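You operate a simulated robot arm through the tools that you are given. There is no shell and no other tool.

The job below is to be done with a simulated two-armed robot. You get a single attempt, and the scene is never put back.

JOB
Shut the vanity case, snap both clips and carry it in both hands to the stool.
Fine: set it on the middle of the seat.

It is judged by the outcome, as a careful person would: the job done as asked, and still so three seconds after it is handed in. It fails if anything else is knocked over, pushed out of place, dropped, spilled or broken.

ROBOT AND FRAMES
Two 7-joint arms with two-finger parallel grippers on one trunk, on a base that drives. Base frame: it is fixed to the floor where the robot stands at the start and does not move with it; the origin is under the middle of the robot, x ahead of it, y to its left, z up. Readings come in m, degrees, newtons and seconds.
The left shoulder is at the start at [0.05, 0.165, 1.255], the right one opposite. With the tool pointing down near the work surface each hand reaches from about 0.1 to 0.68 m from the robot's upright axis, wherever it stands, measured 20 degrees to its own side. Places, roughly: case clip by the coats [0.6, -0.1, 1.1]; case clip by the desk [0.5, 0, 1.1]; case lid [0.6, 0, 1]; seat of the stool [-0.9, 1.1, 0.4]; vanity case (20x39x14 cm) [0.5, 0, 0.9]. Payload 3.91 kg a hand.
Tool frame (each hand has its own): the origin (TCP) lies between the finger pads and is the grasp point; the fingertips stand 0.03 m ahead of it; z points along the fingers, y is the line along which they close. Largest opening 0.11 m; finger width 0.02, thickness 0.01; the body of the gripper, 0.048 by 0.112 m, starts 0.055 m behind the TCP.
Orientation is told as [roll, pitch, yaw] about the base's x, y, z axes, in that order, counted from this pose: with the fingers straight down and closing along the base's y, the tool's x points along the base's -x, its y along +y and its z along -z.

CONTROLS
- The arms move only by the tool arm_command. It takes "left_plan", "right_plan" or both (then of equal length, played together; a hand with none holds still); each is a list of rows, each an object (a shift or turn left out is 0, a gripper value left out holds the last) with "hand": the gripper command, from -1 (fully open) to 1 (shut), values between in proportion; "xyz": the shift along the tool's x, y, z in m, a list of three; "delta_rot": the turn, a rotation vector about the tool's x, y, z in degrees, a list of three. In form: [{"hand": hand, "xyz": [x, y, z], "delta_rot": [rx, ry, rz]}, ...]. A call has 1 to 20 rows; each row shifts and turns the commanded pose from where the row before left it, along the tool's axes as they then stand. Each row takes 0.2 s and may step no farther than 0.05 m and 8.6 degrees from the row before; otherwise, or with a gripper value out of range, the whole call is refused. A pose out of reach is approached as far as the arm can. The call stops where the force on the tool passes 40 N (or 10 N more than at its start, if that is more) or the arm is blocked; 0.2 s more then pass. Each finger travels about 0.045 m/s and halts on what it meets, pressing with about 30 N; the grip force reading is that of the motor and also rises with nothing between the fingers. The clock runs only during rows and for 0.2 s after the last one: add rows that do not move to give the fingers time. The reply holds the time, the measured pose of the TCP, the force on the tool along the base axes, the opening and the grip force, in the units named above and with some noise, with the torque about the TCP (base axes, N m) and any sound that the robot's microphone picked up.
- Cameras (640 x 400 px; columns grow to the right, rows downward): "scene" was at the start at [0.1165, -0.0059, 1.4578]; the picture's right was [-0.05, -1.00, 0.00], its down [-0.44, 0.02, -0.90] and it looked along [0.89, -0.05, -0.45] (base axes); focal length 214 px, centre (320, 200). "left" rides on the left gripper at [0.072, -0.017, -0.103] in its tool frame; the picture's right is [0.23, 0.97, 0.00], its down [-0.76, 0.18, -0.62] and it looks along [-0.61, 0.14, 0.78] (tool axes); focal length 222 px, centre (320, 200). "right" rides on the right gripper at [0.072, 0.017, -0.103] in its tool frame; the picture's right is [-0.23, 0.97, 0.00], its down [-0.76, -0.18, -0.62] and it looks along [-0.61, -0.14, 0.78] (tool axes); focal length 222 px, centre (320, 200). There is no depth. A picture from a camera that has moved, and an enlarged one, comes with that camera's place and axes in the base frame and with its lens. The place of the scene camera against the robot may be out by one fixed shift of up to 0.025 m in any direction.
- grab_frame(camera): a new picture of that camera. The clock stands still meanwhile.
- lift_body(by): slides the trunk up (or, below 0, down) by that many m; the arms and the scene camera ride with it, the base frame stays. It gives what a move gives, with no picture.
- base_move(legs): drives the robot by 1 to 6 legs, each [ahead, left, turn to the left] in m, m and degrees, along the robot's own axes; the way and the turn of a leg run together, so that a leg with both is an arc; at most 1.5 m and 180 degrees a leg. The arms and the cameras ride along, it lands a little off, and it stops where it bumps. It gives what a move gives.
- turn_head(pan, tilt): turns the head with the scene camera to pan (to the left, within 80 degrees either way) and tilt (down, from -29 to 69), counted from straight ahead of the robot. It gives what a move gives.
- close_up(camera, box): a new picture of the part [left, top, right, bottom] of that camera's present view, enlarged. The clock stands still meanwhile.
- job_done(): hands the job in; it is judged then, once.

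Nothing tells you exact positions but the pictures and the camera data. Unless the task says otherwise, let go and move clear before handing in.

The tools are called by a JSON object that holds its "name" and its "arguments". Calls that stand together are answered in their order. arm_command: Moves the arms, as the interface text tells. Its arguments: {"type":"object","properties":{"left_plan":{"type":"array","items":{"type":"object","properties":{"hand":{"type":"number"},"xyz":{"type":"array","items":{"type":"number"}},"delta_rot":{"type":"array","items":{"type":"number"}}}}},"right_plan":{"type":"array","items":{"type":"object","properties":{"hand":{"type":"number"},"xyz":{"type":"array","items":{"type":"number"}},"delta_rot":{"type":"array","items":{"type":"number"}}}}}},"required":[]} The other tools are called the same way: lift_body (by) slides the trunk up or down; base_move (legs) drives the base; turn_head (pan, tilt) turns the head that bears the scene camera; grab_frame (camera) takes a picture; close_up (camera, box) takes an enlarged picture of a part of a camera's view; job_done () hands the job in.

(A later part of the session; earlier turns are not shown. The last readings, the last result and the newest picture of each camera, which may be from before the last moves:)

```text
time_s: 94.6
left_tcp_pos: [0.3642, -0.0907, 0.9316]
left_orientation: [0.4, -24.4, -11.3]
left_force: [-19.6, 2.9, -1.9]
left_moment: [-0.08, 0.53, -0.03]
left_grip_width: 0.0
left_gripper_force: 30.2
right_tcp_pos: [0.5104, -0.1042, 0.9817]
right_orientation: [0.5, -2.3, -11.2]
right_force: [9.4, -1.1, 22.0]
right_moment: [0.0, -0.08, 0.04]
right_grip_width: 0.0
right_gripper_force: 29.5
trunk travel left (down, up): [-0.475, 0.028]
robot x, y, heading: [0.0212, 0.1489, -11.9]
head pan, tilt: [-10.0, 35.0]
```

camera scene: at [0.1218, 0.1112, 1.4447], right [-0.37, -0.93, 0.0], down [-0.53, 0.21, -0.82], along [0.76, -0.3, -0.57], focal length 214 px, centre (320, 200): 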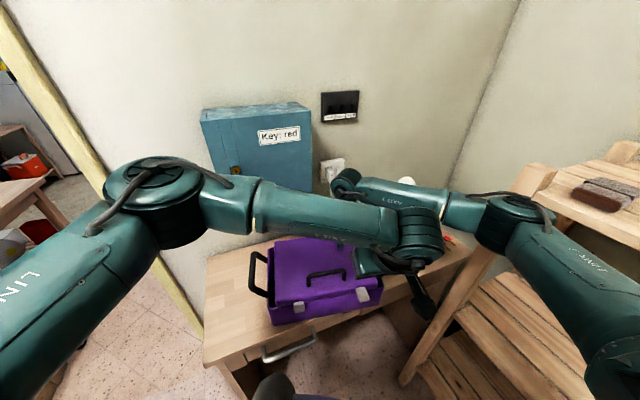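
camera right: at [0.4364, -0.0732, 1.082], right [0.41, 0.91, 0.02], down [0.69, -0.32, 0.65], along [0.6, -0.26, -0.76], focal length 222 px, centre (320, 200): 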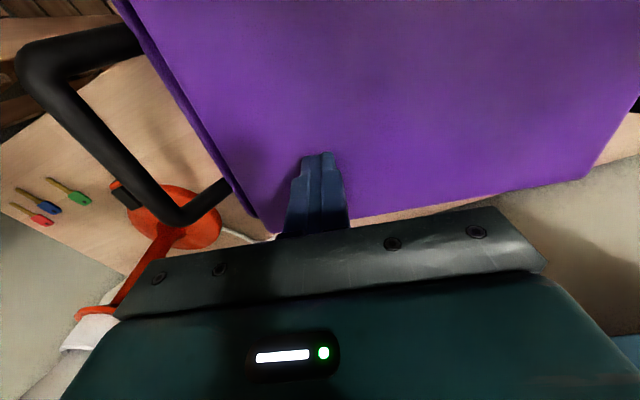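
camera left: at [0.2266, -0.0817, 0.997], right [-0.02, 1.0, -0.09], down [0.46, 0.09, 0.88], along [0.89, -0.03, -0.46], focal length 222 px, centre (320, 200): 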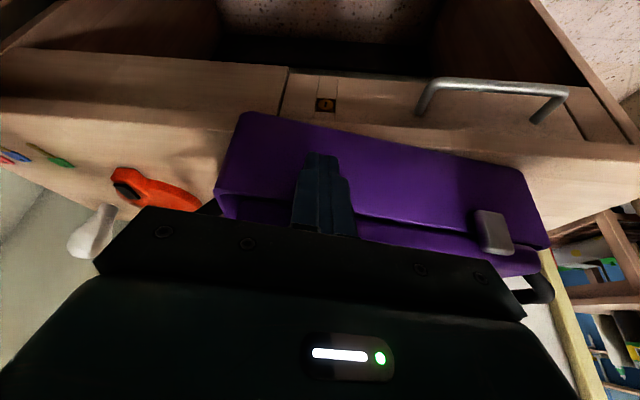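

{"name": "arm_command", "arguments": {"left_plan": [{"xyz": [-0.0027, 0, 0.0013]}, {"xyz": [-0.0018, 0, 0.0008]}, {}]}}

{"name": "arm_command", "arguments": {"left_plan": [{"xyz": [0.012, 0, -0.006]}, {"xyz": [0.01, 0, -0.03]}, {"xyz": [0.0, 0, -0.03]}]}}

{"name": "grab_frame", "arguments": {"camera": "left"}}

{"name": "close_up", "arguments": {"camera": "left", "box": [240, 60, 520, 240]}}

```text
time_s: 95.4
left_tcp_pos: [0.3694, -0.0925, 0.9334]
left_orientation: [0.5, -24.4, -11.3]
left_force: [-20.1, 3.1, -2.5]
left_moment: [0.04, 0.51, 0.0]
left_grip_width: 0.0
left_gripper_force: 29.8
right_tcp_pos: [0.5106, -0.1043, 0.9804]
right_orientation: [0.5, -2.4, -11.1]
right_force: [9.9, -1.1, 22.3]
right_moment: [-0.01, -0.07, 0.04]
right_grip_width: 0.0001
right_gripper_force: 29.9
trunk travel left (down, up): [-0.475, 0.028]
robot x, y, heading: [0.0186, 0.1497, -11.9]
head pan, tilt: [-10.0, 35.0]
```

```text
time_s: 96.2
left_tcp_pos: [0.3253, -0.084, 0.9839]
left_orientation: [0.3, -24.7, -11.1]
left_force: [0.0, 0.1, -0.2]
left_moment: [0.01, 0.01, 0.01]
left_grip_width: 0.0
left_gripper_force: 30.0
right_tcp_pos: [0.5118, -0.1044, 0.9807]
right_orientation: [0.5, -2.4, -11.1]
right_force: [-0.7, -0.7, 29.1]
right_moment: [-0.02, 0.25, -0.18]
right_grip_width: 0.0002
right_gripper_force: 30.3
trunk travel left (down, up): [-0.475, 0.028]
robot x, y, heading: [0.0191, 0.1506, -11.7]
head pan, tilt: [-10.0, 35.0]
```

```text
taken
camera left: at [0.2148, -0.0798, 1.0468], right [-0.02, 1.0, -0.09], down [0.46, 0.09, 0.89], along [0.89, -0.03, -0.46], focal length 222 px, centre (320, 200)
```

left: 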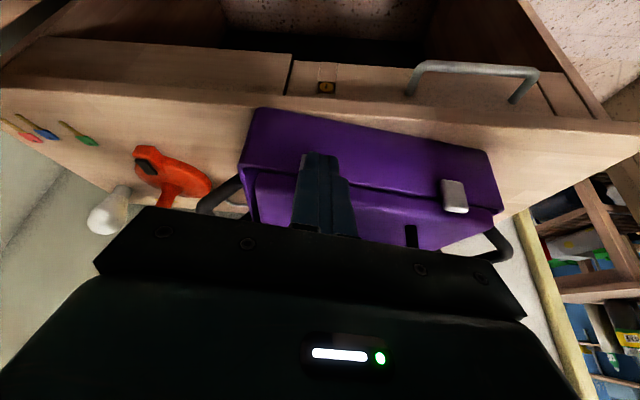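

```text
2.22 times, centred on (380, 150) of left
camera zoom: at [0.2148, -0.0798, 1.0468], right [-0.02, 1.0, -0.09], down [0.46, 0.09, 0.89], along [0.89, -0.03, -0.46], focal length 494 px, centre (187, 311)
```

zoom: 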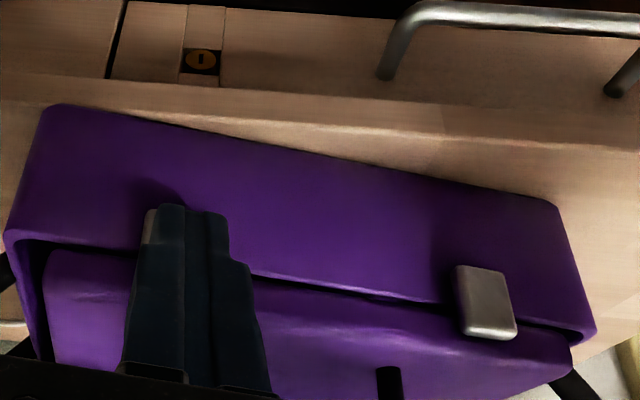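

I'll move the left hand aside to see the right clip.

{"name": "arm_command", "arguments": {"left_plan": [{"xyz": [0.0, 0.04, -0.01]}, {"xyz": [0.0, 0.04, -0.01]}]}}

{"name": "close_up", "arguments": {"camera": "left", "box": [140, 60, 300, 180]}}

{"name": "close_up", "arguments": {"camera": "left", "box": [240, 60, 440, 200]}}

```text
time_s: 96.8
left_tcp_pos: [0.3308, -0.0037, 1.0023]
left_orientation: [0.3, -24.6, -11.2]
left_force: [-0.6, 0.5, 0.7]
left_moment: [0.0, 0.04, -0.02]
left_grip_width: 0.0001
left_gripper_force: 30.5
right_tcp_pos: [0.5102, -0.1035, 0.983]
right_orientation: [0.4, -2.4, -11.0]
right_force: [-1.3, -2.1, 29.5]
right_moment: [-0.08, 0.31, 0.04]
right_grip_width: 0.0002
right_gripper_force: 29.8
trunk travel left (down, up): [-0.475, 0.028]
robot x, y, heading: [0.0183, 0.1529, -11.7]
head pan, tilt: [-10.0, 35.0]
```

```text
3.33 times, centred on (220, 120) of left
camera zoom: at [0.2208, -0.0001, 1.0653], right [-0.02, 1.0, -0.09], down [0.46, 0.09, 0.88], along [0.89, -0.03, -0.46], focal length 740 px, centre (653, 467)
```

zoom: 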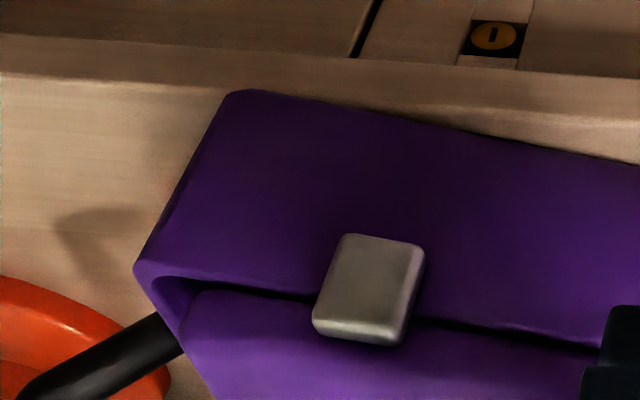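

```text
2.86 times, centred on (340, 130) of left
camera zoom: at [0.2208, -0.0001, 1.0653], right [-0.02, 1.0, -0.09], down [0.46, 0.09, 0.88], along [0.89, -0.03, -0.46], focal length 635 px, centre (263, 400)
```

zoom: 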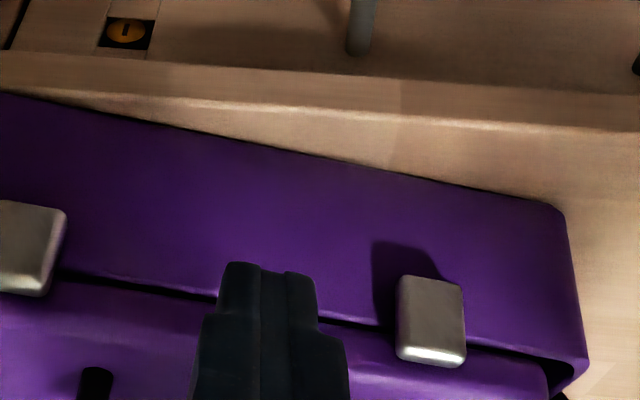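

Both clips now look flush with the front. As before, I'll verify by gripping the carry handle and lifting slightly while the left camera watches the front.

{"name": "arm_command", "arguments": {"right_plan": [{"xyz": [0, 0, -0.02]}, {"xyz": [0, 0, -0.03]}, {"xyz": [0, 0, -0.03], "hand": -1}, {"xyz": [0.0347, 0.0211, 0]}, {"xyz": [0.0347, 0.0211, 0]}, {"xyz": [0.0347, 0.0211, 0]}, {}], "left_plan": [{"xyz": [0, 0.04, -0.01]}, {"xyz": [0, 0.04, -0.01]}, {"xyz": [0, 0.03, 0]}, {}, {}, {}, {}]}}

{"name": "close_up", "arguments": {"camera": "right", "box": [180, 40, 480, 230]}}

{"name": "close_up", "arguments": {"camera": "scene", "box": [220, 200, 400, 340]}}

```text
time_s: 98.4
left_tcp_pos: [0.3463, 0.1034, 1.0201]
left_orientation: [0.4, -24.5, -11.3]
left_force: [0.3, 0.2, 0.3]
left_moment: [-0.02, -0.01, 0.0]
left_grip_width: 0.0
left_gripper_force: 29.6
right_tcp_pos: [0.4187, -0.0221, 1.0538]
right_orientation: [0.3, -2.0, -11.1]
right_force: [0.3, -0.4, -0.4]
right_moment: [-0.01, 0.0, 0.01]
right_grip_width: 0.1046
right_gripper_force: 0.1
trunk travel left (down, up): [-0.475, 0.028]
robot x, y, heading: [0.0216, 0.1533, -11.3]
head pan, tilt: [-10.0, 35.0]
```

```text
2.11 times, centred on (330, 135) of right
camera zoom: at [0.3466, 0.0085, 1.1558], right [0.41, 0.91, 0.01], down [0.69, -0.32, 0.65], along [0.6, -0.26, -0.76], focal length 468 px, centre (299, 337)
```

zoom: 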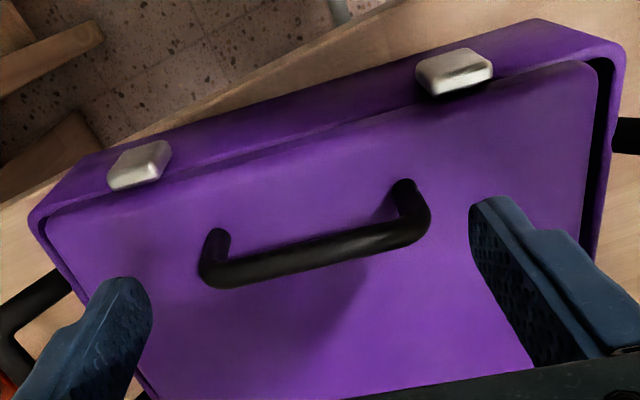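

```text
2.86 times, centred on (310, 270) of scene
camera zoom: at [0.1253, 0.1108, 1.4443], right [-0.37, -0.93, 0.0], down [-0.53, 0.21, -0.82], along [0.76, -0.3, -0.57], focal length 613 px, centre (349, 0)
```

zoom: 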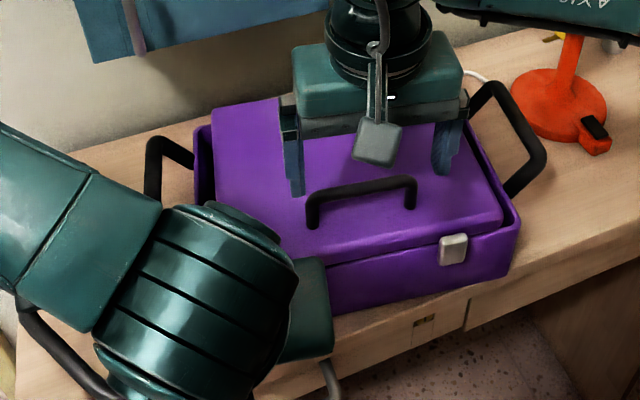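

The handle is now centred at about (0.443, -0.026). I'll move over it, lower and grip.

{"name": "arm_command", "arguments": {"right_plan": [{"xyz": [-0.0239, 0.0006, 0], "hand": -1}, {"xyz": [0, 0, 0.03]}, {"xyz": [0, 0, 0.03]}, {"xyz": [0, 0, 0.006]}, {"hand": 1}, {}, {}, {}]}}

{"name": "close_up", "arguments": {"camera": "right", "box": [180, 40, 480, 230]}}

```text
time_s: 100.2
left_tcp_pos: [0.3443, 0.1048, 1.0195]
left_orientation: [0.4, -24.4, -11.2]
left_force: [0.4, -0.3, 0.3]
left_moment: [0.0, 0.0, 0.01]
left_grip_width: 0.0001
left_gripper_force: 30.0
right_tcp_pos: [0.4424, -0.0273, 0.99]
right_orientation: [0.4, -2.0, -11.1]
right_force: [-1.4, -1.1, 0.2]
right_moment: [0.03, 0.01, -0.16]
right_grip_width: 0.1009
right_gripper_force: 30.1
trunk travel left (down, up): [-0.475, 0.028]
robot x, y, heading: [0.0224, 0.1515, -12.0]
head pan, tilt: [-10.0, 35.0]
```

```text
2.11 times, centred on (330, 135) of right
camera zoom: at [0.3706, 0.0045, 1.0909], right [0.41, 0.91, 0.01], down [0.69, -0.32, 0.65], along [0.6, -0.26, -0.76], focal length 468 px, centre (299, 337)
```

zoom: 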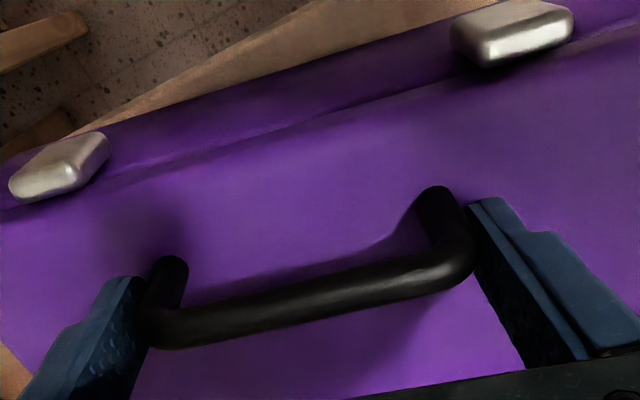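

Gripped. Now a test lift of about 2.5 cm.

{"name": "arm_command", "arguments": {"right_plan": [{"xyz": [0, 0, -0.008]}, {"xyz": [0, 0, -0.008]}, {"xyz": [0, 0, -0.008]}, {}]}}

{"name": "grab_frame", "arguments": {"camera": "left"}}

{"name": "close_up", "arguments": {"camera": "scene", "box": [220, 200, 400, 340]}}

{"name": "close_up", "arguments": {"camera": "right", "box": [180, 20, 480, 230]}}

```text
time_s: 101.2
left_tcp_pos: [0.3454, 0.1031, 1.0199]
left_orientation: [0.4, -24.3, -11.2]
left_force: [0.1, 0.2, -0.5]
left_moment: [-0.01, -0.03, 0.04]
left_grip_width: 0.0
left_gripper_force: 30.2
right_tcp_pos: [0.4422, -0.0269, 1.0131]
right_orientation: [0.4, -2.0, -11.0]
right_force: [0.5, 0.4, -9.4]
right_moment: [0.09, 0.59, 0.01]
right_grip_width: 0.1009
right_gripper_force: 30.0
trunk travel left (down, up): [-0.475, 0.028]
robot x, y, heading: [0.0188, 0.1477, -11.7]
head pan, tilt: [-10.0, 35.0]
```

```text
taken
camera left: at [0.236, 0.1075, 1.0833], right [-0.02, 1.0, -0.09], down [0.46, 0.09, 0.88], along [0.89, -0.03, -0.46], focal length 222 px, centre (320, 200)
```

left: 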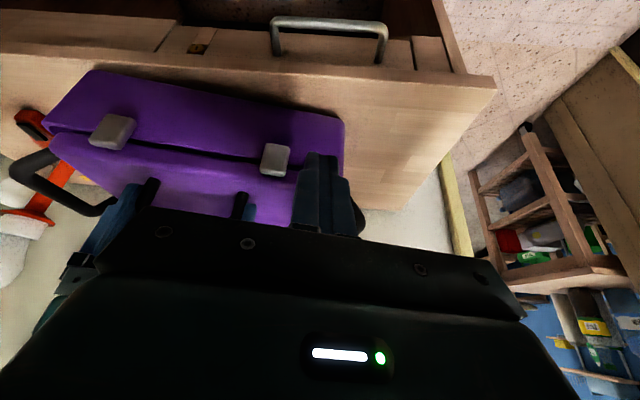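

```text
2.86 times, centred on (310, 270) of scene
camera zoom: at [0.126, 0.1105, 1.4442], right [-0.37, -0.93, 0.0], down [-0.53, 0.21, -0.82], along [0.76, -0.3, -0.57], focal length 613 px, centre (349, 0)
```

zoom: 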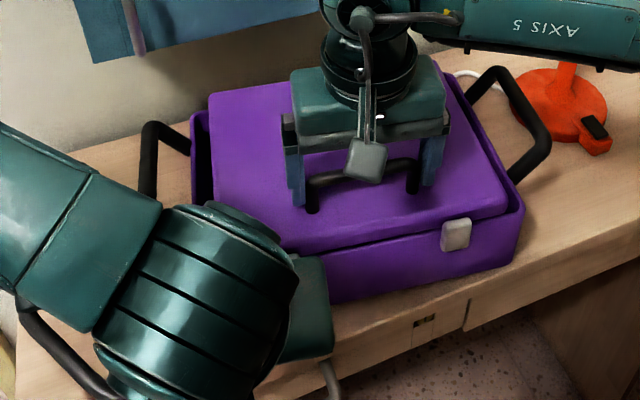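

```text
1.90 times, centred on (330, 125) of right
camera zoom: at [0.3698, 0.0043, 1.1144], right [0.41, 0.91, 0.01], down [0.69, -0.32, 0.65], along [0.6, -0.25, -0.76], focal length 423 px, centre (301, 343)
```

zoom: 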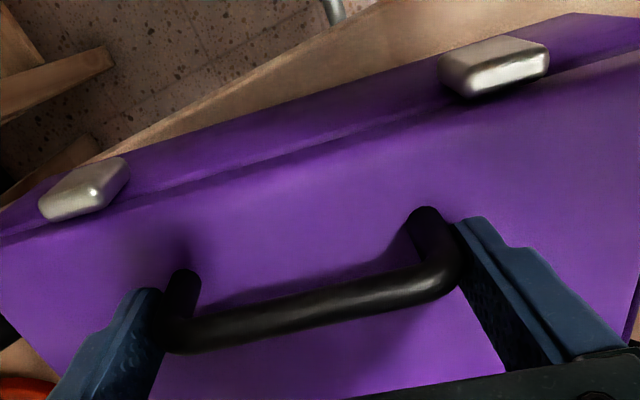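

{"name": "close_up", "arguments": {"camera": "left", "box": [40, 60, 200, 180]}}

{"name": "close_up", "arguments": {"camera": "left", "box": [190, 80, 350, 200]}}

{"name": "close_up", "arguments": {"camera": "scene", "box": [300, 240, 400, 315]}}

```text
3.33 times, centred on (120, 120) of left
camera zoom: at [0.236, 0.1075, 1.0833], right [-0.02, 1.0, -0.09], down [0.46, 0.09, 0.88], along [0.89, -0.03, -0.46], focal length 740 px, centre (987, 467)
```

zoom: 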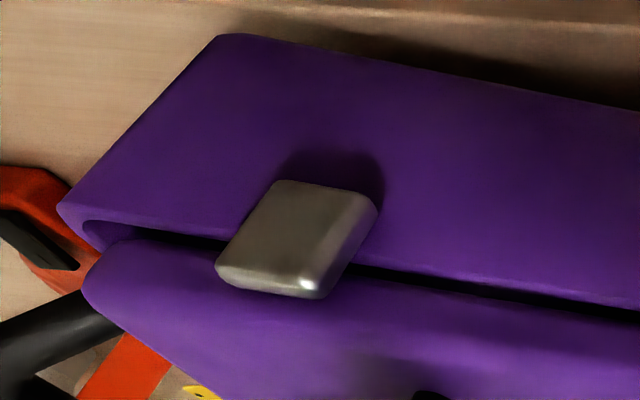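

```text
3.33 times, centred on (270, 140) of left
camera zoom: at [0.236, 0.1075, 1.0833], right [-0.02, 1.0, -0.09], down [0.46, 0.09, 0.88], along [0.89, -0.03, -0.46], focal length 740 px, centre (487, 400)
```

zoom: 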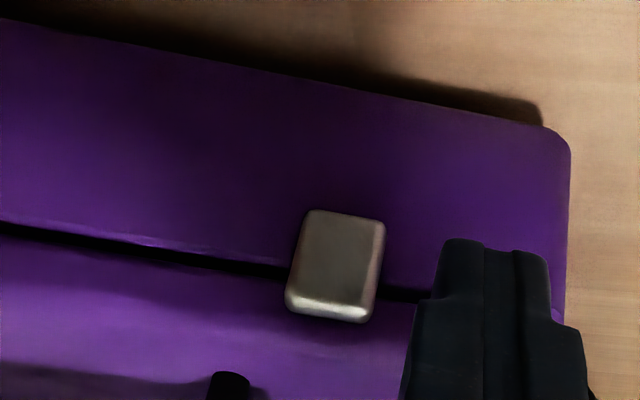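

```text
5.33 times, centred on (350, 278) of scene
camera zoom: at [0.126, 0.1105, 1.4442], right [-0.37, -0.93, 0.0], down [-0.53, 0.21, -0.82], along [0.76, -0.3, -0.57], focal length 1144 px, centre (160, -213)
```

zoom: 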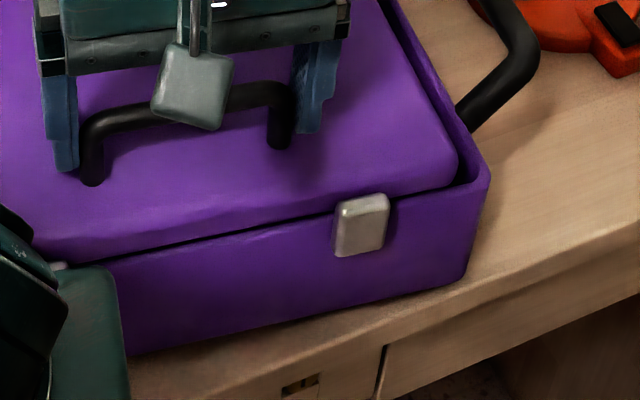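

The tray front lifts together with the lid, so something is latched, and the left clip lies flat. The right clip seems to stand off slightly, so I'll set the case down, keep the handle gripped and press the right clip again.

{"name": "arm_command", "arguments": {"right_plan": [{"xyz": [0, 0, 0.008]}, {"xyz": [0, 0, 0.008]}, {"xyz": [0, 0, 0.008]}, {"xyz": [0, 0, 0.002]}, {}, {}, {}, {}], "left_plan": [{"xyz": [-0.0052, -0.0378, 0.0024]}, {"xyz": [-0.0052, -0.0378, 0.0024]}, {"xyz": [-0.0052, -0.0378, 0.0024]}, {"xyz": [-0.0052, -0.0378, 0.0024]}, {"xyz": [-0.0052, -0.0378, 0.0024]}, {"xyz": [0.0093, 0.0008, 0.0298]}, {"xyz": [0.0093, 0.0008, 0.0298]}, {"xyz": [0.0093, 0.0008, 0.0298]}]}}

{"name": "grab_frame", "arguments": {"camera": "left"}}

{"name": "grab_frame", "arguments": {"camera": "right"}}

{"name": "grab_frame", "arguments": {"camera": "scene"}}

```text
time_s: 102.0
left_tcp_pos: [0.336, -0.0065, 1.0144]
left_orientation: [0.9, -23.4, -12.0]
left_force: [-1.3, -0.6, 0.0]
left_moment: [0.06, -0.08, -0.03]
left_grip_width: 0.0
left_gripper_force: 29.8
right_tcp_pos: [0.449, -0.0311, 0.9937]
right_orientation: [0.4, -2.4, -11.6]
right_force: [1.5, -3.1, -4.2]
right_moment: [0.64, 0.64, -0.21]
right_grip_width: 0.1012
right_gripper_force: 29.8
trunk travel left (down, up): [-0.475, 0.028]
robot x, y, heading: [0.0201, 0.1501, -11.8]
head pan, tilt: [-10.0, 35.0]
stopped in row 4 (left hand): the force on the tool passed its limit at 46 N (the readings are from after the stop); the commanded pose is now the measured one
```

```text
taken
camera left: at [0.2254, -0.0026, 1.08], right [-0.01, 1.0, -0.08], down [0.47, 0.07, 0.88], along [0.88, -0.03, -0.47], focal length 222 px, centre (320, 200)
```

left: 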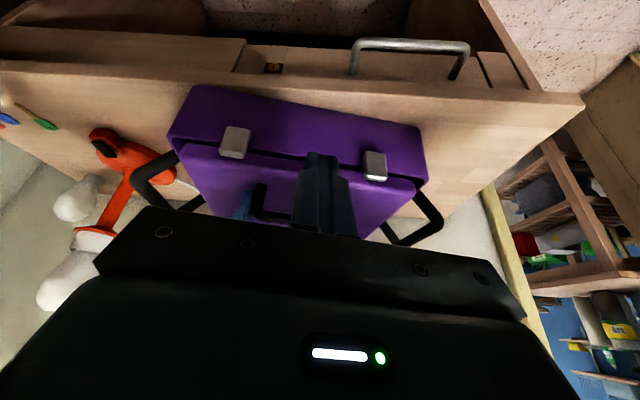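

```text
taken
camera right: at [0.375, 0.0007, 1.0928], right [0.42, 0.91, 0.02], down [0.68, -0.33, 0.65], along [0.6, -0.26, -0.76], focal length 222 px, centre (320, 200)
```

right: 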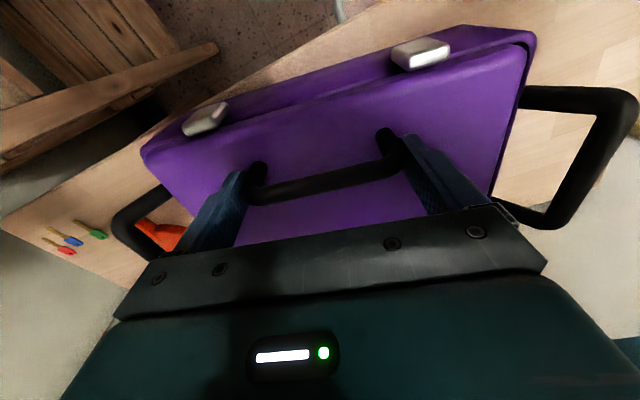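

```text
taken
camera scene: at [0.1256, 0.1104, 1.4444], right [-0.37, -0.93, 0.0], down [-0.53, 0.21, -0.82], along [0.76, -0.3, -0.57], focal length 214 px, centre (320, 200)
```

scene: 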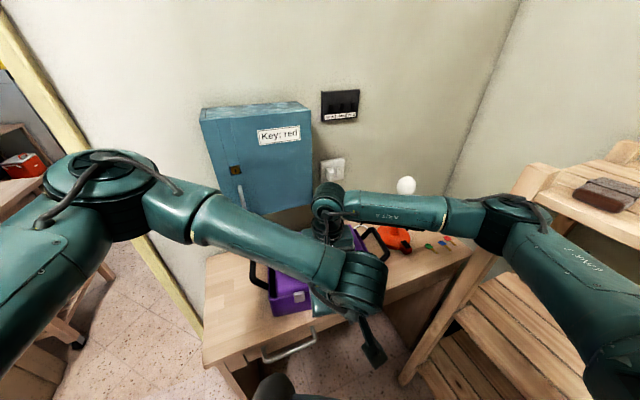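

My left hand bumped the right hand's camera mount. I'll back the left hand off and pass lower and further back.

{"name": "arm_command", "arguments": {"left_plan": [{"xyz": [0.0, 0.03, 0.0]}, {"xyz": [0.0, 0.03, 0.0]}, {"xyz": [0.0, 0.02, 0.0]}]}}

{"name": "close_up", "arguments": {"camera": "right", "box": [120, 10, 540, 260]}}

```text
time_s: 102.8
left_tcp_pos: [0.3494, 0.0712, 1.0151]
left_orientation: [0.9, -23.5, -11.6]
left_force: [-0.3, 0.0, 0.1]
left_moment: [0.02, 0.0, 0.0]
left_grip_width: 0.0
left_gripper_force: 30.3
right_tcp_pos: [0.4492, -0.0314, 0.9922]
right_orientation: [0.4, -2.5, -11.5]
right_force: [1.2, -0.1, -6.7]
right_moment: [0.48, 0.58, -0.07]
right_grip_width: 0.1007
right_gripper_force: 29.6
trunk travel left (down, up): [-0.475, 0.028]
robot x, y, heading: [0.0199, 0.1508, -11.6]
head pan, tilt: [-10.0, 35.0]
```

```text
1.52 times, centred on (330, 135) of right
camera zoom: at [0.375, 0.0012, 1.0929], right [0.42, 0.91, 0.02], down [0.68, -0.32, 0.65], along [0.6, -0.26, -0.76], focal length 338 px, centre (305, 299)
```

zoom: 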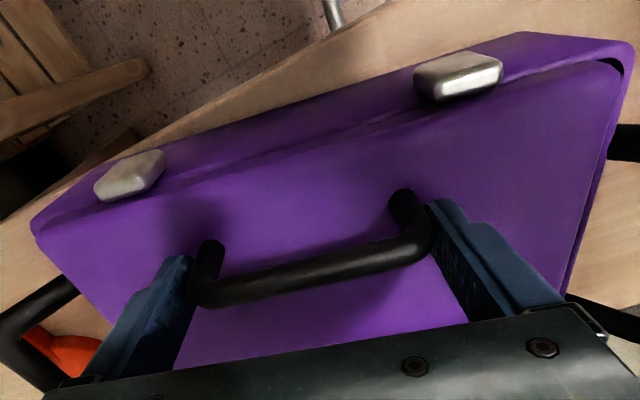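

{"name": "arm_command", "arguments": {"left_plan": [{"xyz": [0.03, -0.0029, 0.0303]}, {"xyz": [0.03, -0.0029, 0.0303]}, {"xyz": [-0.0077, -0.0396, 0.0035]}, {"xyz": [-0.0077, -0.0396, 0.0035]}], "right_plan": [{"xyz": [0, 0, 0.003]}, {}, {}, {}]}}

{"name": "grab_frame", "arguments": {"camera": "left"}}

{"name": "grab_frame", "arguments": {"camera": "right"}}

```text
time_s: 103.8
left_tcp_pos: [0.3184, -0.0091, 0.9347]
left_orientation: [0.9, -23.6, -11.8]
left_force: [-0.4, 1.3, -0.5]
left_moment: [0.01, 0.02, 0.03]
left_grip_width: 0.0
left_gripper_force: 30.2
right_tcp_pos: [0.4489, -0.031, 0.9904]
right_orientation: [0.5, -2.6, -11.5]
right_force: [-1.3, -2.7, 1.0]
right_moment: [1.17, -0.64, -0.16]
right_grip_width: 0.1011
right_gripper_force: 29.8
trunk travel left (down, up): [-0.475, 0.028]
robot x, y, heading: [0.015, 0.1512, -11.7]
head pan, tilt: [-10.0, 35.0]
```

```text
taken
camera left: at [0.2103, -0.0056, 0.9993], right [-0.01, 1.0, -0.08], down [0.47, 0.07, 0.88], along [0.88, -0.03, -0.47], focal length 222 px, centre (320, 200)
```

left: 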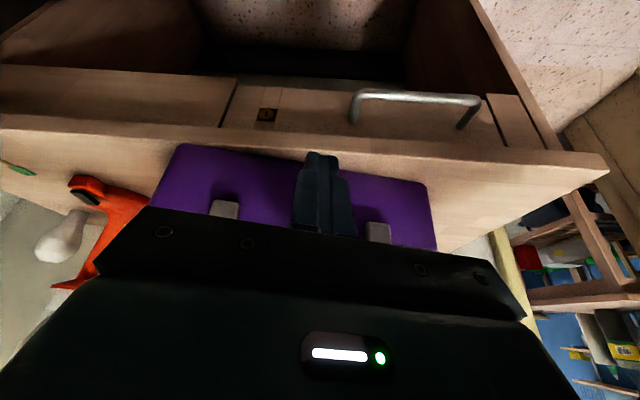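

```text
taken
camera right: at [0.3748, 0.0012, 1.0911], right [0.42, 0.91, 0.02], down [0.68, -0.33, 0.66], along [0.6, -0.26, -0.75], focal length 222 px, centre (320, 200)
```

right: 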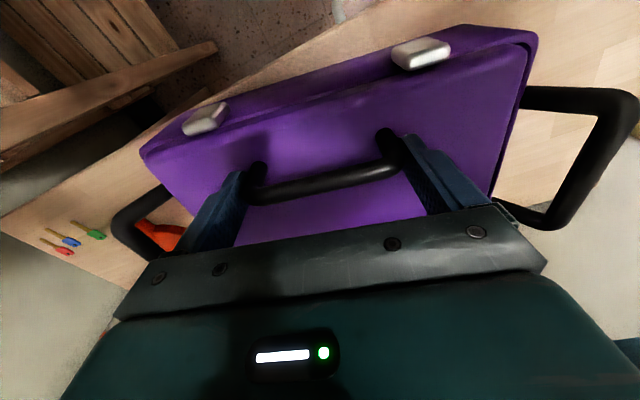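

The lower path is clear. I'll move on to the right clip and line up.

{"name": "arm_command", "arguments": {"left_plan": [{"xyz": [-0.0118, -0.0258, 0.0083]}, {"xyz": [-0.0118, -0.0258, 0.0083]}, {"xyz": [-0.0118, -0.0258, 0.0083]}, {}]}}

{"name": "grab_frame", "arguments": {"camera": "left"}}

{"name": "close_up", "arguments": {"camera": "right", "box": [120, 60, 320, 200]}}

```text
time_s: 104.8
left_tcp_pos: [0.3463, -0.0909, 0.9248]
left_orientation: [0.9, -23.6, -11.8]
left_force: [0.3, 0.4, -0.6]
left_moment: [0.02, 0.02, 0.02]
left_grip_width: 0.0
left_gripper_force: 30.1
right_tcp_pos: [0.4486, -0.0317, 0.9909]
right_orientation: [0.4, -2.7, -11.4]
right_force: [0.9, -0.3, 2.6]
right_moment: [0.34, -0.81, -0.03]
right_grip_width: 0.1011
right_gripper_force: 29.7
trunk travel left (down, up): [-0.475, 0.028]
robot x, y, heading: [0.0208, 0.1491, -11.8]
head pan, tilt: [-10.0, 35.0]
```

```text
taken
camera left: at [0.2375, -0.0878, 0.9905], right [-0.01, 1.0, -0.08], down [0.47, 0.07, 0.88], along [0.88, -0.03, -0.47], focal length 222 px, centre (320, 200)
```

left: 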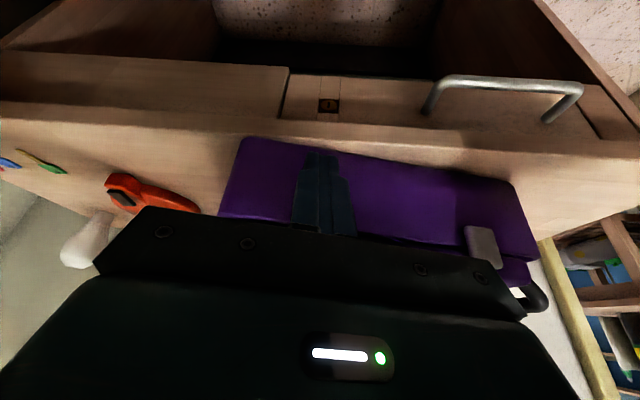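

```text
2.86 times, centred on (220, 130) of right
camera zoom: at [0.3747, 0.0013, 1.0909], right [0.42, 0.91, 0.02], down [0.68, -0.32, 0.66], along [0.6, -0.26, -0.75], focal length 635 px, centre (606, 400)
```

zoom: 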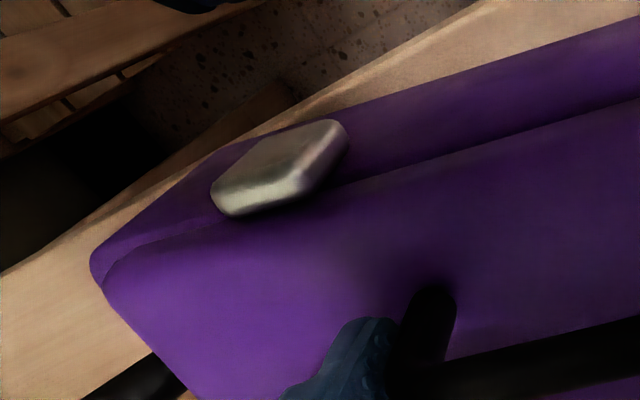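

Aligned within a few millimetres. I'll shift 5 mm right and push.

{"name": "arm_command", "arguments": {"left_plan": [{"xyz": [-0.00454, -0.005, 0.0021]}, {"xyz": [-0.00454, 0, 0.0021]}, {"xyz": [-0.00454, 0, 0.0021]}, {"xyz": [-0.00454, 0, 0.0021]}, {"xyz": [-0.00454, 0, 0.0021]}, {"xyz": [-0.0027, 0, 0.0012]}, {"xyz": [-0.0027, 0, 0.0012]}]}}

{"name": "close_up", "arguments": {"camera": "right", "box": [120, 60, 320, 200]}}

```text
time_s: 106.5
left_tcp_pos: [0.3752, -0.102, 0.9241]
left_orientation: [0.7, -23.5, -11.7]
left_force: [-2.9, 0.6, -0.9]
left_moment: [0.04, 0.04, 0.0]
left_grip_width: 0.0001
left_gripper_force: 30.1
right_tcp_pos: [0.4486, -0.031, 0.9891]
right_orientation: [0.4, -2.6, -11.5]
right_force: [3.5, 0.1, 2.0]
right_moment: [0.11, -0.63, 0.14]
right_grip_width: 0.1007
right_gripper_force: 29.9
trunk travel left (down, up): [-0.475, 0.028]
robot x, y, heading: [0.0188, 0.1468, -12.0]
head pan, tilt: [-10.0, 35.0]
```

```text
2.86 times, centred on (220, 130) of right
camera zoom: at [0.3747, 0.0014, 1.0906], right [0.42, 0.91, 0.02], down [0.68, -0.32, 0.66], along [0.6, -0.26, -0.76], focal length 635 px, centre (606, 400)
```

zoom: 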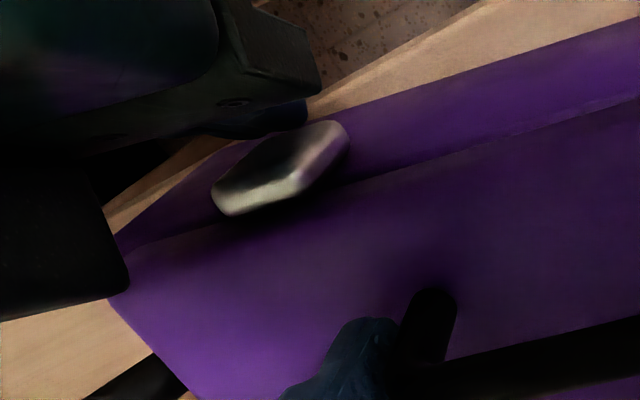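

{"name": "arm_command", "arguments": {"left_plan": [{"xyz": [-0.0027, 0, 0.0012]}, {"xyz": [-0.0027, 0, 0.0012]}, {"xyz": [-0.0027, 0, 0.0012]}, {"xyz": [-0.0027, 0, 0.0012]}]}}

{"name": "close_up", "arguments": {"camera": "right", "box": [120, 60, 320, 200]}}

```text
time_s: 107.5
left_tcp_pos: [0.3867, -0.1037, 0.9235]
left_orientation: [0.8, -23.5, -11.7]
left_force: [-8.9, -2.1, -5.1]
left_moment: [-0.07, 0.24, -0.06]
left_grip_width: 0.0
left_gripper_force: 29.5
right_tcp_pos: [0.4487, -0.0307, 0.9894]
right_orientation: [0.5, -2.6, -11.5]
right_force: [9.2, 2.4, -0.3]
right_moment: [0.4, -0.01, 0.23]
right_grip_width: 0.1
right_gripper_force: 30.4
trunk travel left (down, up): [-0.475, 0.028]
robot x, y, heading: [0.0207, 0.153, -11.8]
head pan, tilt: [-10.0, 35.0]
```

```text
2.86 times, centred on (220, 130) of right
camera zoom: at [0.3752, 0.0017, 1.0906], right [0.42, 0.91, 0.02], down [0.68, -0.33, 0.65], along [0.6, -0.26, -0.76], focal length 635 px, centre (606, 400)
```

zoom: 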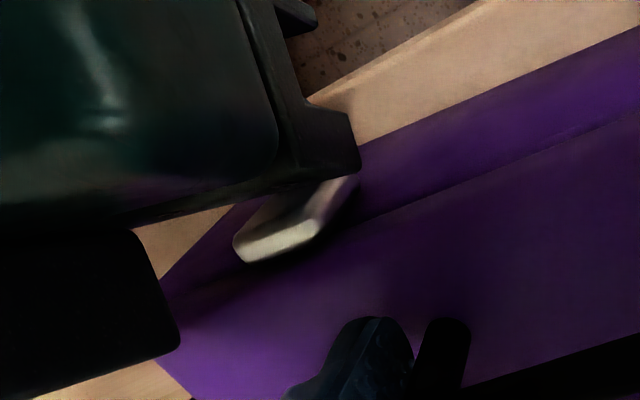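

The case pivots about the handle grip, so that hold can't react the push either. For the right clip I can put the right hand directly behind the case, since that spot is clear of the cabinet, and squeeze front to back in line. I'll release and re-measure.

{"name": "arm_command", "arguments": {"left_plan": [{"xyz": [0.02, 0, -0.009]}, {"xyz": [0.015, 0, -0.007]}, {}, {}, {}, {}, {}], "right_plan": [{}, {}, {"hand": -1}, {}, {"xyz": [0, 0, -0.03]}, {"xyz": [0, 0, -0.04]}, {"xyz": [0, 0, -0.04], "hand": 1}]}}

{"name": "grab_frame", "arguments": {"camera": "right"}}

{"name": "close_up", "arguments": {"camera": "scene", "box": [220, 180, 420, 340]}}

{"name": "grab_frame", "arguments": {"camera": "left"}}

```text
time_s: 109.0
left_tcp_pos: [0.3489, -0.0963, 0.9264]
left_orientation: [0.8, -23.6, -11.6]
left_force: [-0.1, 0.8, 0.2]
left_moment: [0.0, -0.01, -0.04]
left_grip_width: 0.0
left_gripper_force: 29.8
right_tcp_pos: [0.4441, -0.031, 1.102]
right_orientation: [0.4, -2.6, -11.5]
right_force: [0.4, -0.1, 0.0]
right_moment: [0.03, -0.02, 0.03]
right_grip_width: 0.0752
right_gripper_force: 0.1
trunk travel left (down, up): [-0.475, 0.028]
robot x, y, heading: [0.0205, 0.1513, -11.6]
head pan, tilt: [-10.0, 35.0]
```

```text
taken
camera right: at [0.3707, 0.0009, 1.2019], right [0.42, 0.91, 0.02], down [0.68, -0.32, 0.65], along [0.6, -0.26, -0.76], focal length 222 px, centre (320, 200)
```

right: 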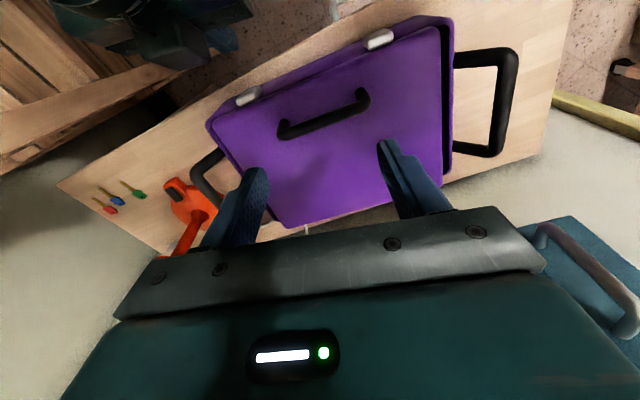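

```text
2.50 times, centred on (320, 260) of scene
camera zoom: at [0.1248, 0.1112, 1.4444], right [-0.37, -0.93, 0.0], down [-0.53, 0.21, -0.82], along [0.76, -0.3, -0.57], focal length 536 px, centre (320, 50)
```

zoom: 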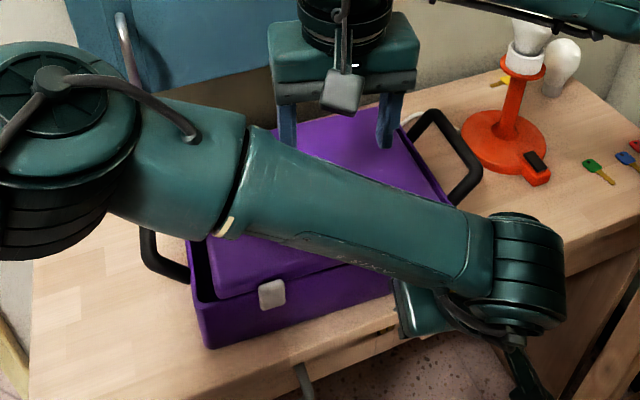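

```text
taken
camera left: at [0.2396, -0.0935, 0.9909], right [-0.01, 1.0, -0.08], down [0.47, 0.07, 0.88], along [0.88, -0.03, -0.47], focal length 222 px, centre (320, 200)
```

left: 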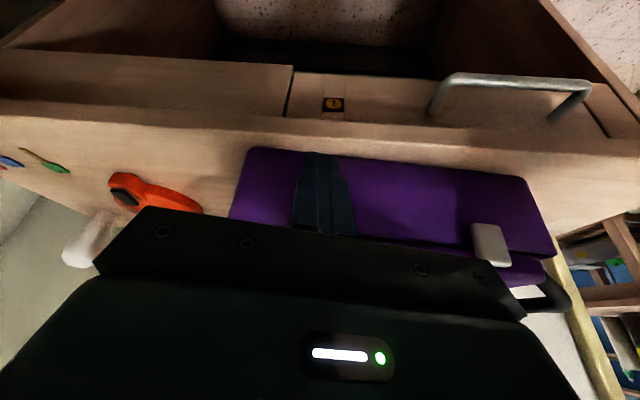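

The case is now at about -3 degrees, with the right clip near (0.406, -0.102) and the case back near x 0.61. I'll lift the right hand, roll it 15 degrees so it leans away from the cabinet, and bring it over behind the case.

{"name": "arm_command", "arguments": {"right_plan": [{"xyz": [0, 0, -0.04], "hand": 1}, {"delta_rot": [0, 0, -8]}, {"delta_rot": [-7.5, 0, 0]}, {"delta_rot": [-7.5, 0, 0]}, {"xyz": [-0.0346, -0.0146, -0.0152]}, {"xyz": [-0.0346, -0.0146, -0.0152]}, {"xyz": [-0.0346, -0.0146, -0.0152]}, {"xyz": [-0.0346, -0.0146, -0.0152]}, {"xyz": [-0.0346, -0.0146, -0.0152]}, {"xyz": [-0.0346, -0.0146, -0.0152]}, {}]}}

{"name": "grab_frame", "arguments": {"camera": "right"}}

{"name": "grab_frame", "arguments": {"camera": "scene"}}

```text
time_s: 111.5
left_tcp_pos: [0.3485, -0.0967, 0.9254]
left_orientation: [0.8, -23.6, -11.7]
left_force: [-0.4, -0.4, 0.1]
left_moment: [0.0, 0.01, -0.02]
left_grip_width: 0.0002
left_gripper_force: 30.0
right_tcp_pos: [0.6136, -0.1367, 1.2058]
right_orientation: [15.0, -2.5, -3.3]
right_force: [0.0, 0.8, -0.7]
right_moment: [-0.03, -0.02, -0.04]
right_grip_width: 0.0002
right_gripper_force: 29.9
right hand out of reach, approached as far as the arm can: row 10
trunk travel left (down, up): [-0.475, 0.028]
robot x, y, heading: [0.0209, 0.1514, -11.6]
head pan, tilt: [-10.0, 35.0]
```

```text
taken
camera right: at [0.5358, -0.1414, 1.3072], right [0.27, 0.93, 0.26], down [0.71, -0.38, 0.59], along [0.65, 0.03, -0.76], focal length 222 px, centre (320, 200)
```

right: 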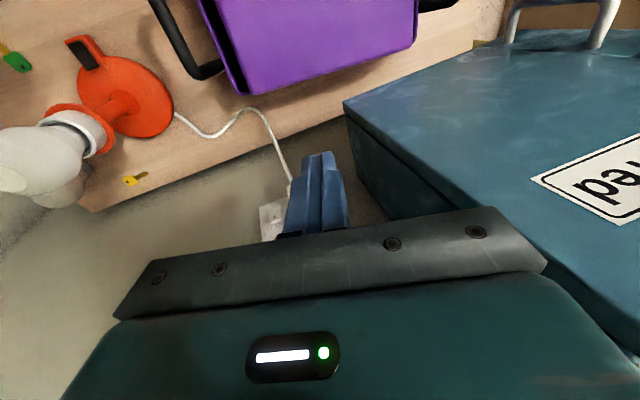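

```text
taken
camera scene: at [0.1252, 0.1116, 1.4444], right [-0.37, -0.93, 0.0], down [-0.53, 0.21, -0.82], along [0.76, -0.3, -0.57], focal length 214 px, centre (320, 200)
```

scene: 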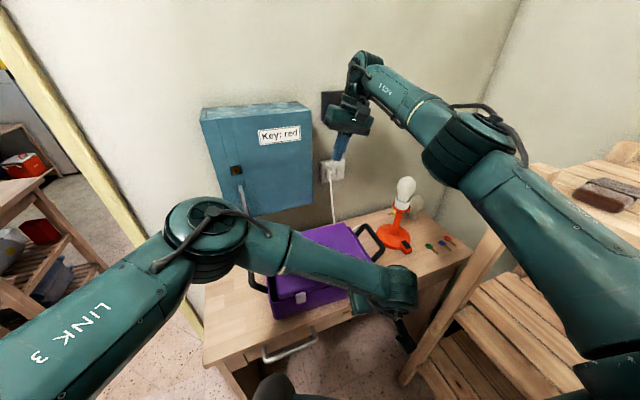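

The right arm is near its reach limit here. I'll come down above the case's back edge first and see whether it can extend enough lower down.

{"name": "arm_command", "arguments": {"right_plan": [{"xyz": [0.0018, -0.0073, 0.0364]}, {"xyz": [0.0018, -0.0073, 0.0364]}, {"xyz": [0.0018, -0.0073, 0.0364]}, {"xyz": [0.0018, -0.0073, 0.0364]}, {"xyz": [0.0018, -0.0073, 0.0364]}, {"xyz": [-0.02, 0, 0]}]}}

{"name": "grab_frame", "arguments": {"camera": "right"}}

{"name": "grab_frame", "arguments": {"camera": "scene"}}

```text
time_s: 112.8
left_tcp_pos: [0.349, -0.0975, 0.9251]
left_orientation: [0.8, -23.6, -11.7]
left_force: [-1.2, -0.3, 0.4]
left_moment: [-0.01, -0.02, 0.0]
left_grip_width: 0.0001
left_gripper_force: 30.5
right_tcp_pos: [0.6256, -0.1251, 1.0197]
right_orientation: [15.0, -2.6, -3.4]
right_force: [-0.3, 0.1, 0.4]
right_moment: [0.02, 0.0, 0.02]
right_grip_width: 0.0002
right_gripper_force: 30.0
right hand out of reach, approached as far as the arm can: row 6
trunk travel left (down, up): [-0.475, 0.028]
robot x, y, heading: [0.0163, 0.1528, -11.4]
head pan, tilt: [-10.0, 35.0]
```

```text
taken
camera right: at [0.5455, -0.1296, 1.1213], right [0.27, 0.93, 0.26], down [0.71, -0.38, 0.59], along [0.65, 0.03, -0.76], focal length 222 px, centre (320, 200)
```

right: 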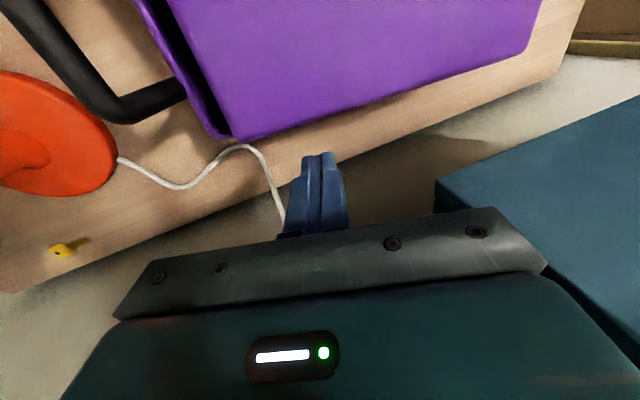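

```text
taken
camera scene: at [0.1249, 0.1111, 1.4444], right [-0.37, -0.93, 0.0], down [-0.53, 0.21, -0.82], along [0.76, -0.3, -0.57], focal length 214 px, centre (320, 200)
```

scene: 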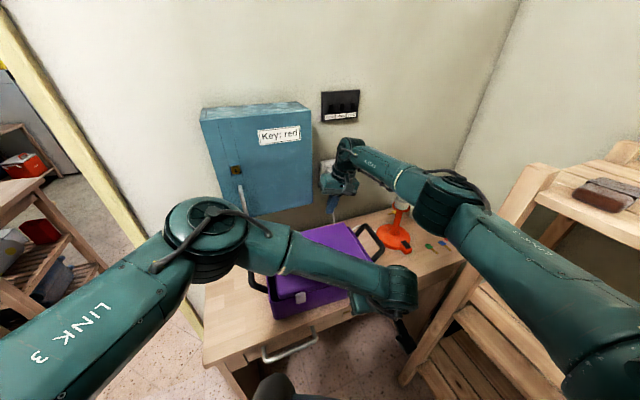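

It reaches x 0.626, about 6 mm short of clearing the rim. I'll retract the left hand, nudge the case forward 2–3 cm by the carry handle, and then come back behind it.

{"name": "arm_command", "arguments": {"left_plan": [{"xyz": [0.0268, -0.0057, -0.0122]}, {"xyz": [0.0066, 0.0373, -0.003]}, {"xyz": [0.0066, 0.0373, -0.003]}, {"xyz": [0.0066, 0.0373, -0.003]}, {"xyz": [0.0066, 0.0373, -0.003]}, {"xyz": [0.0066, 0.0373, -0.003]}, {}]}}

{"name": "arm_command", "arguments": {"right_plan": [{"xyz": [-0.0022, 0.013, -0.0475]}, {"xyz": [0.0311, 0.0165, 0.0044]}, {"xyz": [0.0311, 0.0165, 0.0044]}, {"xyz": [0.0311, 0.0165, 0.0044]}, {"xyz": [0.0311, 0.0165, 0.0044]}, {"xyz": [0.0311, 0.0165, 0.0044]}, {}]}}

{"name": "grab_frame", "arguments": {"camera": "right"}}

{"name": "grab_frame", "arguments": {"camera": "left"}}

{"name": "close_up", "arguments": {"camera": "scene", "box": [220, 180, 420, 340]}}

```text
time_s: 114.5
left_tcp_pos: [0.3196, 0.093, 0.9296]
left_orientation: [0.8, -23.6, -11.8]
left_force: [-0.1, 0.2, 1.2]
left_moment: [0.02, -0.04, -0.02]
left_grip_width: 0.0
left_gripper_force: 30.1
right_tcp_pos: [0.6256, -0.125, 1.0198]
right_orientation: [15.2, -2.6, -3.6]
right_force: [0.8, 0.0, -0.2]
right_moment: [0.0, -0.02, -0.02]
right_grip_width: 0.0
right_gripper_force: 29.6
trunk travel left (down, up): [-0.475, 0.028]
robot x, y, heading: [0.0196, 0.1521, -11.7]
head pan, tilt: [-10.0, 35.0]
```

```text
time_s: 116.0
left_tcp_pos: [0.3201, 0.0928, 0.9282]
left_orientation: [0.7, -23.7, -11.7]
left_force: [0.5, 0.3, -0.7]
left_moment: [-0.01, 0.0, -0.03]
left_grip_width: 0.0
left_gripper_force: 30.1
right_tcp_pos: [0.4732, -0.0309, 1.0612]
right_orientation: [14.9, -2.6, -3.5]
right_force: [0.5, -0.1, 0.3]
right_moment: [-0.02, 0.01, 0.04]
right_grip_width: 0.0003
right_gripper_force: 30.3
trunk travel left (down, up): [-0.475, 0.028]
robot x, y, heading: [0.0214, 0.1512, -11.9]
head pan, tilt: [-10.0, 35.0]
```

```text
taken
camera right: at [0.3946, -0.0358, 1.1631], right [0.27, 0.93, 0.26], down [0.71, -0.38, 0.59], along [0.64, 0.03, -0.76], focal length 222 px, centre (320, 200)
```

right: 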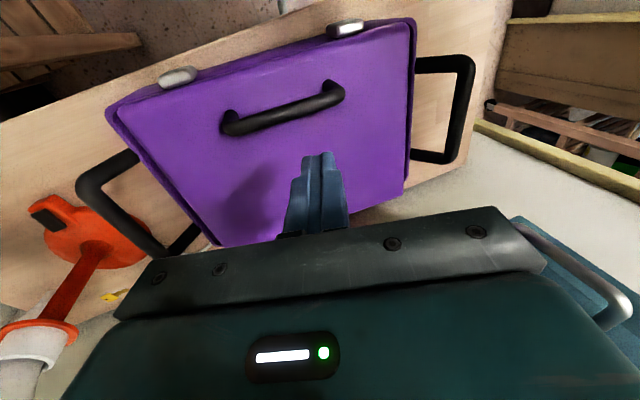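

```text
taken
camera left: at [0.2114, 0.0963, 0.9944], right [-0.01, 1.0, -0.08], down [0.47, 0.07, 0.88], along [0.88, -0.03, -0.47], focal length 222 px, centre (320, 200)
```

left: 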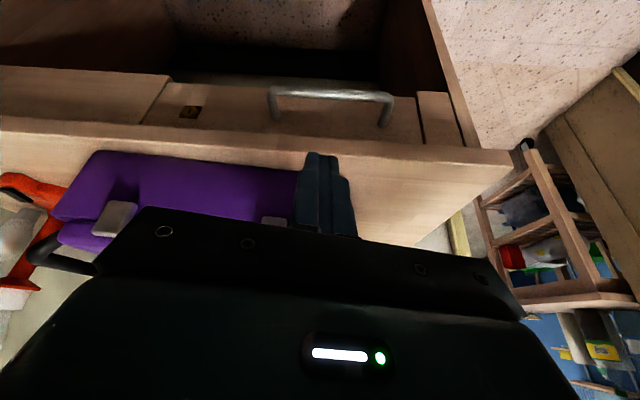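

```text
2.50 times, centred on (320, 260) of scene
camera zoom: at [0.1253, 0.1109, 1.4443], right [-0.37, -0.93, 0.0], down [-0.53, 0.21, -0.82], along [0.76, -0.3, -0.57], focal length 536 px, centre (320, 50)
```

zoom: 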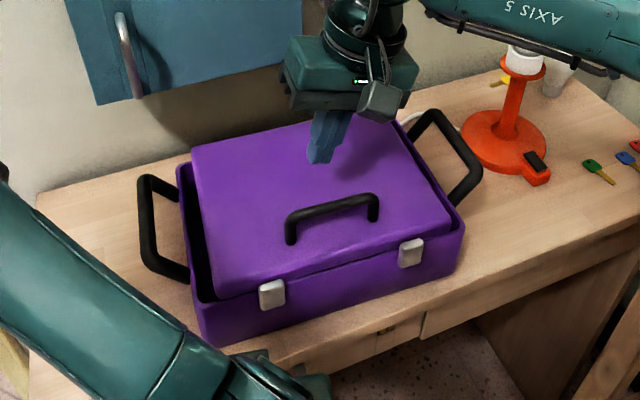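

I'll lower behind the handle just left of its middle and pull the case about 3 cm forward.

{"name": "arm_command", "arguments": {"right_plan": [{"xyz": [-0.0009, -0.0145, -0.0039]}, {"xyz": [0.0016, -0.0094, 0.0352]}, {"xyz": [0.0016, -0.0094, 0.0352]}, {"xyz": [0.009, -0.0005, 0]}, {"xyz": [0.009, -0.0005, 0]}, {"xyz": [0.009, -0.0005, 0]}, {"xyz": [0.009, -0.0005, 0]}, {"xyz": [0.008, -0.0005, 0]}]}}

{"name": "grab_frame", "arguments": {"camera": "right"}}

{"name": "close_up", "arguments": {"camera": "scene", "box": [220, 180, 420, 340]}}

```text
time_s: 117.8
left_tcp_pos: [0.3203, 0.093, 0.93]
left_orientation: [0.8, -23.6, -11.7]
left_force: [0.4, 0.4, 0.3]
left_moment: [-0.01, -0.03, 0.0]
left_grip_width: 0.0001
left_gripper_force: 29.5
right_tcp_pos: [0.4304, -0.0442, 0.9856]
right_orientation: [15.0, -2.6, -3.5]
right_force: [3.1, 0.1, 3.7]
right_moment: [0.04, 0.05, -0.06]
right_grip_width: 0.0004
right_gripper_force: 29.9
trunk travel left (down, up): [-0.475, 0.028]
robot x, y, heading: [0.0162, 0.151, -11.6]
head pan, tilt: [-10.0, 35.0]
```

```text
taken
camera right: at [0.3508, -0.0495, 1.0874], right [0.27, 0.93, 0.26], down [0.71, -0.38, 0.59], along [0.64, 0.03, -0.76], focal length 222 px, centre (320, 200)
```

right: 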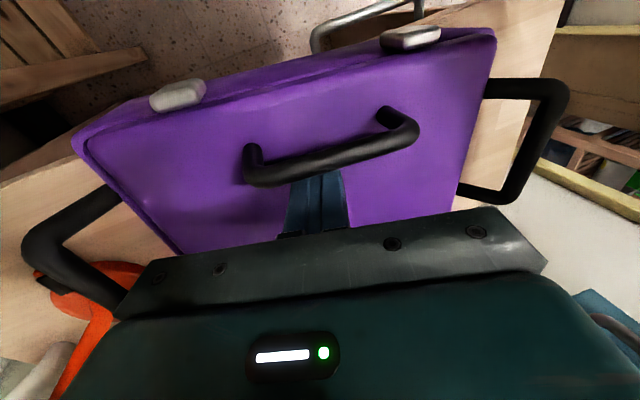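

```text
2.50 times, centred on (320, 260) of scene
camera zoom: at [0.1252, 0.111, 1.4443], right [-0.37, -0.93, 0.0], down [-0.53, 0.21, -0.82], along [0.76, -0.3, -0.57], focal length 536 px, centre (320, 50)
```

zoom: 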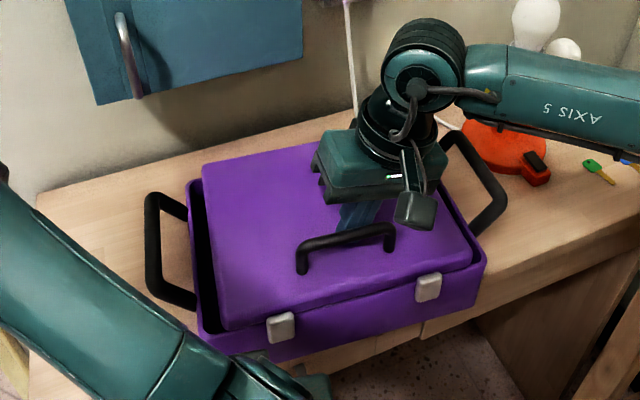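

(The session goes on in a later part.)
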